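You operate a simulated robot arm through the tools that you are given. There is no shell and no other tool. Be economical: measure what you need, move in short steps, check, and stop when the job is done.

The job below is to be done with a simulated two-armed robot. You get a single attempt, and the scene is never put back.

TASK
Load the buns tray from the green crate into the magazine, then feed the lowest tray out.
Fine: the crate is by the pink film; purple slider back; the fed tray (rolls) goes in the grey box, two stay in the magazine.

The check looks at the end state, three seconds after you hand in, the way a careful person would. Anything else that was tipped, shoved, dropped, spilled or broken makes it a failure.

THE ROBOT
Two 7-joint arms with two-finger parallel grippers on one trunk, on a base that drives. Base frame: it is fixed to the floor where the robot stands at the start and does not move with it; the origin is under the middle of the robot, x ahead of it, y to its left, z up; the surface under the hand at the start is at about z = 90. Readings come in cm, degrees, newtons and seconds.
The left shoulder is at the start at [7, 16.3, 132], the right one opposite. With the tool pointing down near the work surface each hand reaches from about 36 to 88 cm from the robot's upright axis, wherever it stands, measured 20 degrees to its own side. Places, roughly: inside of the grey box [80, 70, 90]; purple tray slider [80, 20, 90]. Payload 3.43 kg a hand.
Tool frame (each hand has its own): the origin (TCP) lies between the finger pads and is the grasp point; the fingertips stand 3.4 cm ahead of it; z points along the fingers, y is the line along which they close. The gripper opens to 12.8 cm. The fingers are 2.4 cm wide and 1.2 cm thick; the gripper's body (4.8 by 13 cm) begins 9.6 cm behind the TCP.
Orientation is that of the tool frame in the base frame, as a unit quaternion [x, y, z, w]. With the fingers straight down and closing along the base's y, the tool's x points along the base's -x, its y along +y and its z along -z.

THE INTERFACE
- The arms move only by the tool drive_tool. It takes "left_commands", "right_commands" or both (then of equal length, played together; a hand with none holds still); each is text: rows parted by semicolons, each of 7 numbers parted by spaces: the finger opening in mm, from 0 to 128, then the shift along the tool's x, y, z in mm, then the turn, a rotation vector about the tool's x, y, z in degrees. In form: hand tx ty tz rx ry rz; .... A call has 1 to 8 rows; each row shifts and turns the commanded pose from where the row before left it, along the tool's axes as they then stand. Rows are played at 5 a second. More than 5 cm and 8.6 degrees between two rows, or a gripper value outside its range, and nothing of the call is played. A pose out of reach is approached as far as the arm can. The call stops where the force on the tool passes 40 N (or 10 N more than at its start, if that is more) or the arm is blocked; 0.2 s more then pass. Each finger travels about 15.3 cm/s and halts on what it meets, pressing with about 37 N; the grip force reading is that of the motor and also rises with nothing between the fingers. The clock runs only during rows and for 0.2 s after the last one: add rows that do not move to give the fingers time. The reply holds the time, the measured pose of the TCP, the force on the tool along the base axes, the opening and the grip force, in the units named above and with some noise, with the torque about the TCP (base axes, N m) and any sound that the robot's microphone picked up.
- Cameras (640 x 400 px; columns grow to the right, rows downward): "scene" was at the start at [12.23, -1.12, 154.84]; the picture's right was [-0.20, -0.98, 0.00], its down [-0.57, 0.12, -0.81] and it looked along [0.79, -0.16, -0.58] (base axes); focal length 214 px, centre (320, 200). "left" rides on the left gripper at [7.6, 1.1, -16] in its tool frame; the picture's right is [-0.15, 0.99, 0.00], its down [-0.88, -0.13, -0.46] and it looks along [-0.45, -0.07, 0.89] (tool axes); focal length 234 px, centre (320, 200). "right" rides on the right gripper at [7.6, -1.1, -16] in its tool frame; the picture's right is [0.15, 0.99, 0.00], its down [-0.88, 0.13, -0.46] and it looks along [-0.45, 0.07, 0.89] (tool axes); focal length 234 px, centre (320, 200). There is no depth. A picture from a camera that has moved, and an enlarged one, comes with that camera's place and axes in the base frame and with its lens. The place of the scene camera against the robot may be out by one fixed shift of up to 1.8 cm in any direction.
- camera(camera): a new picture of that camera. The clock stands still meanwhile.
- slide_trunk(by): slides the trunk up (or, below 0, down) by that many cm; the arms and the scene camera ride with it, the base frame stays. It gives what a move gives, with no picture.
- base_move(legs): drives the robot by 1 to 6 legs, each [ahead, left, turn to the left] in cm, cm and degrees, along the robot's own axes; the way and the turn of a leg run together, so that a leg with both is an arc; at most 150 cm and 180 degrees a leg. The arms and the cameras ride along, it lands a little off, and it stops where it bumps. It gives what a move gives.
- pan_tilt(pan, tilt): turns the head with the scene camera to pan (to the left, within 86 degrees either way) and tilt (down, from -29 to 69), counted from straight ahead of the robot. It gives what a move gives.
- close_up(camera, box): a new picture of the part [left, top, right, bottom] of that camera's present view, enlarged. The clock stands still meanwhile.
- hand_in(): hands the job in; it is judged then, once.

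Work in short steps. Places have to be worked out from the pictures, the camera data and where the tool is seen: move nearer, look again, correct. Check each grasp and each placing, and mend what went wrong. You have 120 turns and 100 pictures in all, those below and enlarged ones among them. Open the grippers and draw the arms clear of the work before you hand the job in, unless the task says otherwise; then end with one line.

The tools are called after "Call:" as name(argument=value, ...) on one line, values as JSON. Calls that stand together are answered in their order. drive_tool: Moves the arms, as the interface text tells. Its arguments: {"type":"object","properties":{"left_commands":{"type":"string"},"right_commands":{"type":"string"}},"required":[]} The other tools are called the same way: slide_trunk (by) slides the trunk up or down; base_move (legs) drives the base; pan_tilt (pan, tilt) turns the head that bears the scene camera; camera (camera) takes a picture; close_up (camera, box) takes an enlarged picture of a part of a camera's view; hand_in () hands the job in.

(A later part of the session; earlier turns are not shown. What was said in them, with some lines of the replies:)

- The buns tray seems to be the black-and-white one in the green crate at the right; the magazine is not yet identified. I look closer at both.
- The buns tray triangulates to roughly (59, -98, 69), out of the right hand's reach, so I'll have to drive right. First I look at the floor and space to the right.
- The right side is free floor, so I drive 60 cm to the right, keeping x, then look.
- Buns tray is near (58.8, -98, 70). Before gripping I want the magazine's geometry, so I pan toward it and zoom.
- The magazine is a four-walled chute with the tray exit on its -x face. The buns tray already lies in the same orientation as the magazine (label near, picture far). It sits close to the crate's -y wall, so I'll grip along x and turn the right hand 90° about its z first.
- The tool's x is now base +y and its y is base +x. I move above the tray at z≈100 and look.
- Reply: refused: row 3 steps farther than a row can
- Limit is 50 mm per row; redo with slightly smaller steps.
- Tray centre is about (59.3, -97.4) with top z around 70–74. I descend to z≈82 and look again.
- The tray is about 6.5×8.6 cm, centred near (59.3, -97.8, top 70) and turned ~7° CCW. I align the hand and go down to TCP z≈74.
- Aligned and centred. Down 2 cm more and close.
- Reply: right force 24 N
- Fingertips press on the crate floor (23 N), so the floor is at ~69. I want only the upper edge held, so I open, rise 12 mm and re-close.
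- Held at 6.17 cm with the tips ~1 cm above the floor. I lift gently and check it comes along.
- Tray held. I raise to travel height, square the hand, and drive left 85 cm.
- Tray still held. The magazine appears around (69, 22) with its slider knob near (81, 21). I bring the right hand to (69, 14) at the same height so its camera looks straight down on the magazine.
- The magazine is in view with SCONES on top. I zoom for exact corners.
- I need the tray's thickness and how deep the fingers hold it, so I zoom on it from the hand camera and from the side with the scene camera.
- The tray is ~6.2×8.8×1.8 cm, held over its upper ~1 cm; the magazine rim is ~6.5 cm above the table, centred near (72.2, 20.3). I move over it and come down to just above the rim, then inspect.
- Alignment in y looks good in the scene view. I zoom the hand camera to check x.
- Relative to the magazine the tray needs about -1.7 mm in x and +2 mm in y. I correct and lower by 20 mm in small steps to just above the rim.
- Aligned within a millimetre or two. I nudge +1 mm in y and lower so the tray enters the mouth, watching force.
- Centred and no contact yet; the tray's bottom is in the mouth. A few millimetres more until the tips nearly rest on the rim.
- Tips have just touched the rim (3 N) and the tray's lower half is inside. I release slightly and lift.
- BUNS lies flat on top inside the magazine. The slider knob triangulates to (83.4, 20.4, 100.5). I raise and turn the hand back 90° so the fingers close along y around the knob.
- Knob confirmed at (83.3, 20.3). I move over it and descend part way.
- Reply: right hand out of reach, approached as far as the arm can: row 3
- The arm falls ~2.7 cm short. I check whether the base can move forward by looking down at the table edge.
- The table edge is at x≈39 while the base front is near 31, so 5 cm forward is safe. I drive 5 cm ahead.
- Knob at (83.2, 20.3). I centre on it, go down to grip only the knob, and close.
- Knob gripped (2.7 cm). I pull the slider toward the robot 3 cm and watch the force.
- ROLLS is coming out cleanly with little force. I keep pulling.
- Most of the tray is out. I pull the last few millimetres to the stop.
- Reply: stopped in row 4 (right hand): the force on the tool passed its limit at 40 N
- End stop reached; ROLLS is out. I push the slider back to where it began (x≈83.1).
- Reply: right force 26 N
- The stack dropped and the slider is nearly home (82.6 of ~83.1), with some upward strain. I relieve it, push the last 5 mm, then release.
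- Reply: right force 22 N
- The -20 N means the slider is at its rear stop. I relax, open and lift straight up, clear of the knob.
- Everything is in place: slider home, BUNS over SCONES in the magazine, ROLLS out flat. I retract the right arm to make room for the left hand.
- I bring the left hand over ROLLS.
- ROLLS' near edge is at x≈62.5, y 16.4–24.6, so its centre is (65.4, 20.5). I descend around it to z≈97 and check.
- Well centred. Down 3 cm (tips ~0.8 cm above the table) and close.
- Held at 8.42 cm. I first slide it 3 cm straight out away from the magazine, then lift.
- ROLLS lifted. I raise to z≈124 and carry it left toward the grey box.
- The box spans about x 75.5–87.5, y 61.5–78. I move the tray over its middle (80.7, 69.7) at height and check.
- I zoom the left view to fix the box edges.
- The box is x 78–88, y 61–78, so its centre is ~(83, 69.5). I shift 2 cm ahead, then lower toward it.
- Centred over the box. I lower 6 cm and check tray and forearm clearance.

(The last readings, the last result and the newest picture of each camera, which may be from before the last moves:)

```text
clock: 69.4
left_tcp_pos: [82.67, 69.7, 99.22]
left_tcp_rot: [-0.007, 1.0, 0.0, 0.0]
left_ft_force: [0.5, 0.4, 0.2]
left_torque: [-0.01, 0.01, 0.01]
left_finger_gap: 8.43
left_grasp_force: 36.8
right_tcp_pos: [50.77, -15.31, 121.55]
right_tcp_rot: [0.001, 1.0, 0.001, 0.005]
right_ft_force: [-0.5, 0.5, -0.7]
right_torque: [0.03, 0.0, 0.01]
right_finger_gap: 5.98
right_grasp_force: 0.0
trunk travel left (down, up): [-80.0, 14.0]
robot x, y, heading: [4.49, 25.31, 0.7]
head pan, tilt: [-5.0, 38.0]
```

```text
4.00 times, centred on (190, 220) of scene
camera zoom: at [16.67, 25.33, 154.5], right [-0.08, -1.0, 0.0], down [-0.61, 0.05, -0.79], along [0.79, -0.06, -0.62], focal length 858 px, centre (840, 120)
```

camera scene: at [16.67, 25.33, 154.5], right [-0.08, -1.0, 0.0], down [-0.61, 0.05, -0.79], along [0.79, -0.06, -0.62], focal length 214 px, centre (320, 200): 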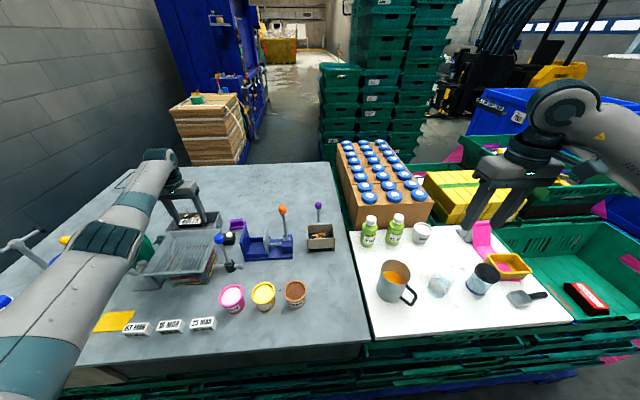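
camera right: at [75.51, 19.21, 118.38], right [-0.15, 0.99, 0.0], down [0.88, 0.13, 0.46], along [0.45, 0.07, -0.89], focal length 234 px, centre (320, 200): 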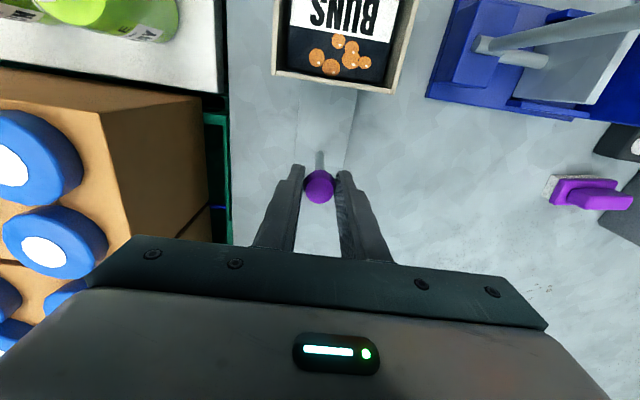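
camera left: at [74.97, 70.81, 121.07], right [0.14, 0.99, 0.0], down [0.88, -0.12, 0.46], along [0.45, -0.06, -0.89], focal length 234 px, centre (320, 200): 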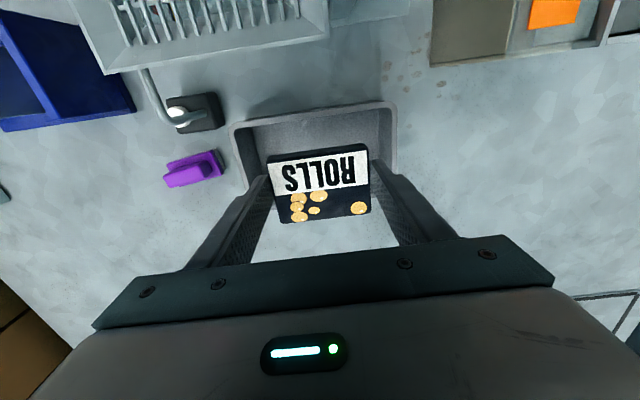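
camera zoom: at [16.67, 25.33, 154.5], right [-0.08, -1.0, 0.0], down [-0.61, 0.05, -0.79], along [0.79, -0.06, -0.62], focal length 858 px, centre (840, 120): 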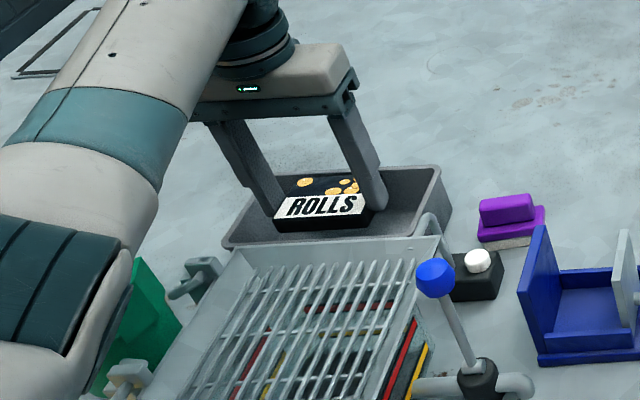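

Tray is entering the box with room around. I lower in small steps to contact.

Call:
drive_tool(left_commands="70 0 0 10 0 0 0;70 0 0 10 0 0 0;70 0 0 6 0 0 0;70 0 0 4 0 0 0;70 0 0 0 0 0 0")

```text
clock: 70.6
left_tcp_pos: [82.55, 69.73, 96.15]
left_tcp_rot: [-0.006, 1.0, 0.0, -0.001]
left_ft_force: [0.2, 0.1, -0.7]
left_torque: [-0.02, -0.03, -0.01]
left_finger_gap: 8.44
left_grasp_force: 37.1
right_tcp_pos: [50.6, -15.31, 121.56]
right_tcp_rot: [0.001, 1.0, 0.0, 0.004]
right_ft_force: [-0.3, 0.0, 0.1]
right_torque: [0.01, 0.01, 0.03]
right_finger_gap: 5.98
right_grasp_force: 0.0
trunk travel left (down, up): [-80.0, 14.0]
robot x, y, heading: [4.38, 25.36, 0.5]
head pan, tilt: [-5.0, 38.0]
```

Call:
drive_tool(left_commands="70 0 0 4 0 0 0;70 0 0 4 0 0 0;70 0 0 3 0 0 0;70 0 0 0 0 0 0")

```text
clock: 71.6
left_tcp_pos: [82.55, 69.78, 95.01]
left_tcp_rot: [-0.005, 1.0, 0.0, 0.0]
left_ft_force: [-0.2, 0.1, -0.2]
left_torque: [0.0, 0.04, -0.03]
left_finger_gap: 8.4
left_grasp_force: 37.4
right_tcp_pos: [50.71, -15.41, 121.56]
right_tcp_rot: [0.001, 1.0, 0.001, 0.004]
right_ft_force: [-0.3, 0.9, 0.0]
right_torque: [0.03, -0.01, -0.02]
right_finger_gap: 6.0
right_grasp_force: 0.2
trunk travel left (down, up): [-80.0, 14.0]
robot x, y, heading: [4.59, 25.35, 0.2]
head pan, tilt: [-5.0, 38.0]
```

Still no contact (no text-visible load); a few millimetres more.

Call:
drive_tool(left_commands="70 0 0 2 0 0 0;70 0 0 2 0 0 0;70 0 0 2 0 0 0;70 0 0 0 0 0 0")

```text
clock: 72.6
left_tcp_pos: [82.58, 69.72, 94.64]
left_tcp_rot: [-0.005, 1.0, 0.0, 0.0]
left_ft_force: [0.6, 0.8, 4.0]
left_torque: [0.06, 0.09, -0.03]
left_finger_gap: 8.41
left_grasp_force: 36.7
right_tcp_pos: [50.75, -15.3, 121.61]
right_tcp_rot: [0.001, 1.0, 0.001, 0.004]
right_ft_force: [0.3, 1.1, -0.6]
right_torque: [0.04, -0.03, 0.01]
right_finger_gap: 5.99
right_grasp_force: 0.1
trunk travel left (down, up): [-80.0, 14.0]
robot x, y, heading: [3.9, 25.57, 0.5]
head pan, tilt: [-5.0, 38.0]
```

The tray touches the floor (4 N). I open a little and lift straight out.

Call:
drive_tool(left_commands="92 0 0 0 0 0 0;98 0 0 0 0 0 0;98 0 0 0 0 0 0;98 0 0 -20 0 0 0;98 0 0 -45 0 0 0;98 0 0 -45 0 0 0;98 0 0 -45 0 0 0;98 0 0 -45 0 0 0")

Call:
drive_tool(left_commands="98 0 0 -45 0 0 0;98 45 0 -20 0 0 0;98 45 0 0 0 0 0;98 45 0 0 0 0 0;98 45 0 0 0 0 0")

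Call:
camera(camera="scene")

Call:
close_up(camera="scene", box=[130, 180, 354, 320])

Call:
camera(camera="left")

```text
clock: 74.4
left_tcp_pos: [82.53, 69.73, 114.41]
left_tcp_rot: [-0.005, 1.0, 0.0, 0.0]
left_ft_force: [0.3, 0.1, -0.2]
left_torque: [-0.02, -0.04, -0.03]
left_finger_gap: 9.79
left_grasp_force: 0.0
right_tcp_pos: [50.71, -15.35, 121.37]
right_tcp_rot: [0.001, 1.0, 0.001, 0.006]
right_ft_force: [-0.2, 1.1, -0.2]
right_torque: [0.0, 0.0, -0.02]
right_finger_gap: 5.99
right_grasp_force: 0.1
trunk travel left (down, up): [-80.0, 14.0]
robot x, y, heading: [4.61, 25.15, 0.7]
head pan, tilt: [-5.0, 38.0]
```

```text
clock: 75.6
left_tcp_pos: [64.27, 69.78, 121.12]
left_tcp_rot: [-0.006, 1.0, -0.001, 0.001]
left_ft_force: [-0.4, 0.3, -0.4]
left_torque: [-0.03, 0.03, 0.01]
left_finger_gap: 9.79
left_grasp_force: 0.1
right_tcp_pos: [50.45, -15.25, 121.8]
right_tcp_rot: [0.0, 1.0, 0.001, 0.006]
right_ft_force: [-0.4, -1.0, 0.6]
right_torque: [-0.01, -0.05, 0.0]
right_finger_gap: 6.02
right_grasp_force: 0.1
trunk travel left (down, up): [-80.0, 14.0]
robot x, y, heading: [4.58, 25.64, 0.3]
head pan, tilt: [-5.0, 38.0]
```

```text
30 pictures are left
camera scene: at [16.32, 25.51, 154.54], right [-0.08, -1.0, 0.0], down [-0.61, 0.05, -0.79], along [0.79, -0.06, -0.61], focal length 214 px, centre (320, 200)
```

scene: 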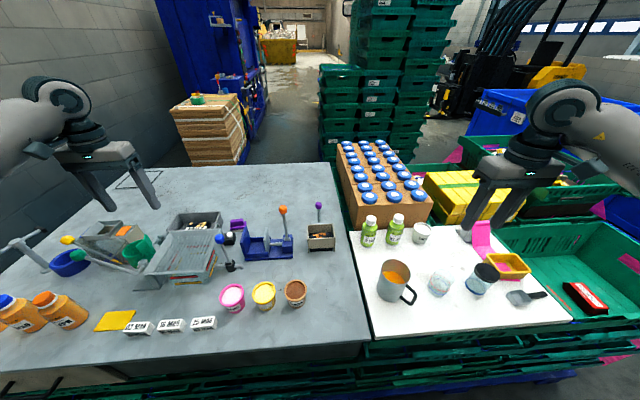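

```text
2.86 times, centred on (242, 250) of scene
camera zoom: at [16.32, 25.51, 154.54], right [-0.08, -1.0, 0.0], down [-0.61, 0.05, -0.79], along [0.79, -0.06, -0.61], focal length 613 px, centre (543, 57)
```

zoom: 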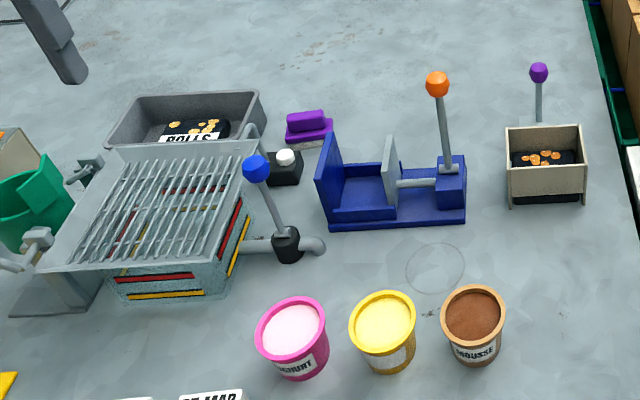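

```text
28 pictures are left
camera left: at [56.65, 70.89, 137.12], right [0.14, 0.99, 0.0], down [0.88, -0.12, 0.46], along [0.45, -0.06, -0.89], focal length 234 px, centre (320, 200)
```

left: 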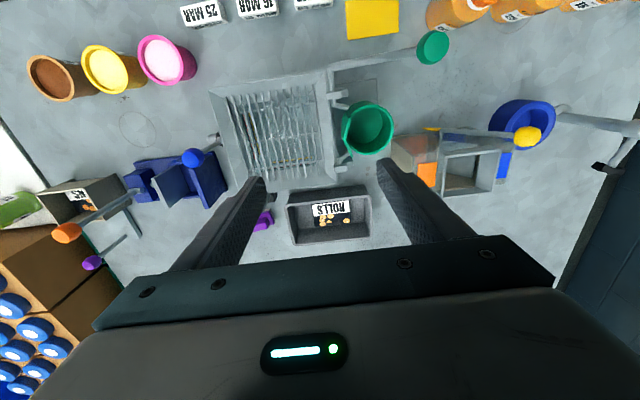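

ROLLS lies flat in the grey box. One last close look at the magazine and slider.

Call:
close_up(camera="scene", box=[280, 190, 376, 250])

```text
6.67 times, centred on (328, 220) of scene
camera zoom: at [16.32, 25.51, 154.54], right [-0.08, -1.0, 0.0], down [-0.61, 0.05, -0.79], along [0.79, -0.06, -0.61], focal length 1430 px, centre (267, 67)
```

zoom: 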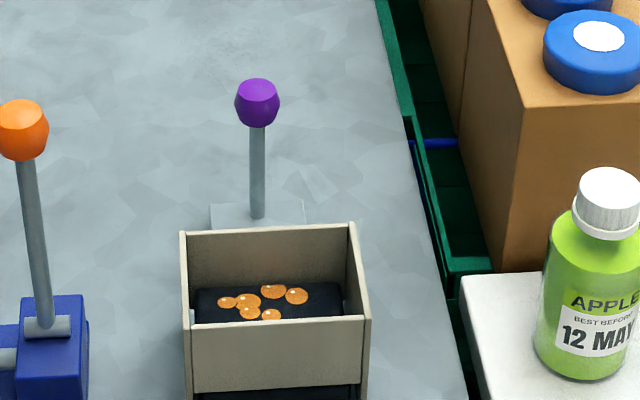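

The slider is back, BUNS sits level over SCONES in the magazine, ROLLS is in the grey box, and both arms are clear with grippers open. Handing in.

Call:
hand_in()

```text
The job is handed in.
```

The buns tray is in the magazine on top of the scones tray, the rolls tray was fed out and lies flat in the grey box, and the purple slider is back at its rear stop.
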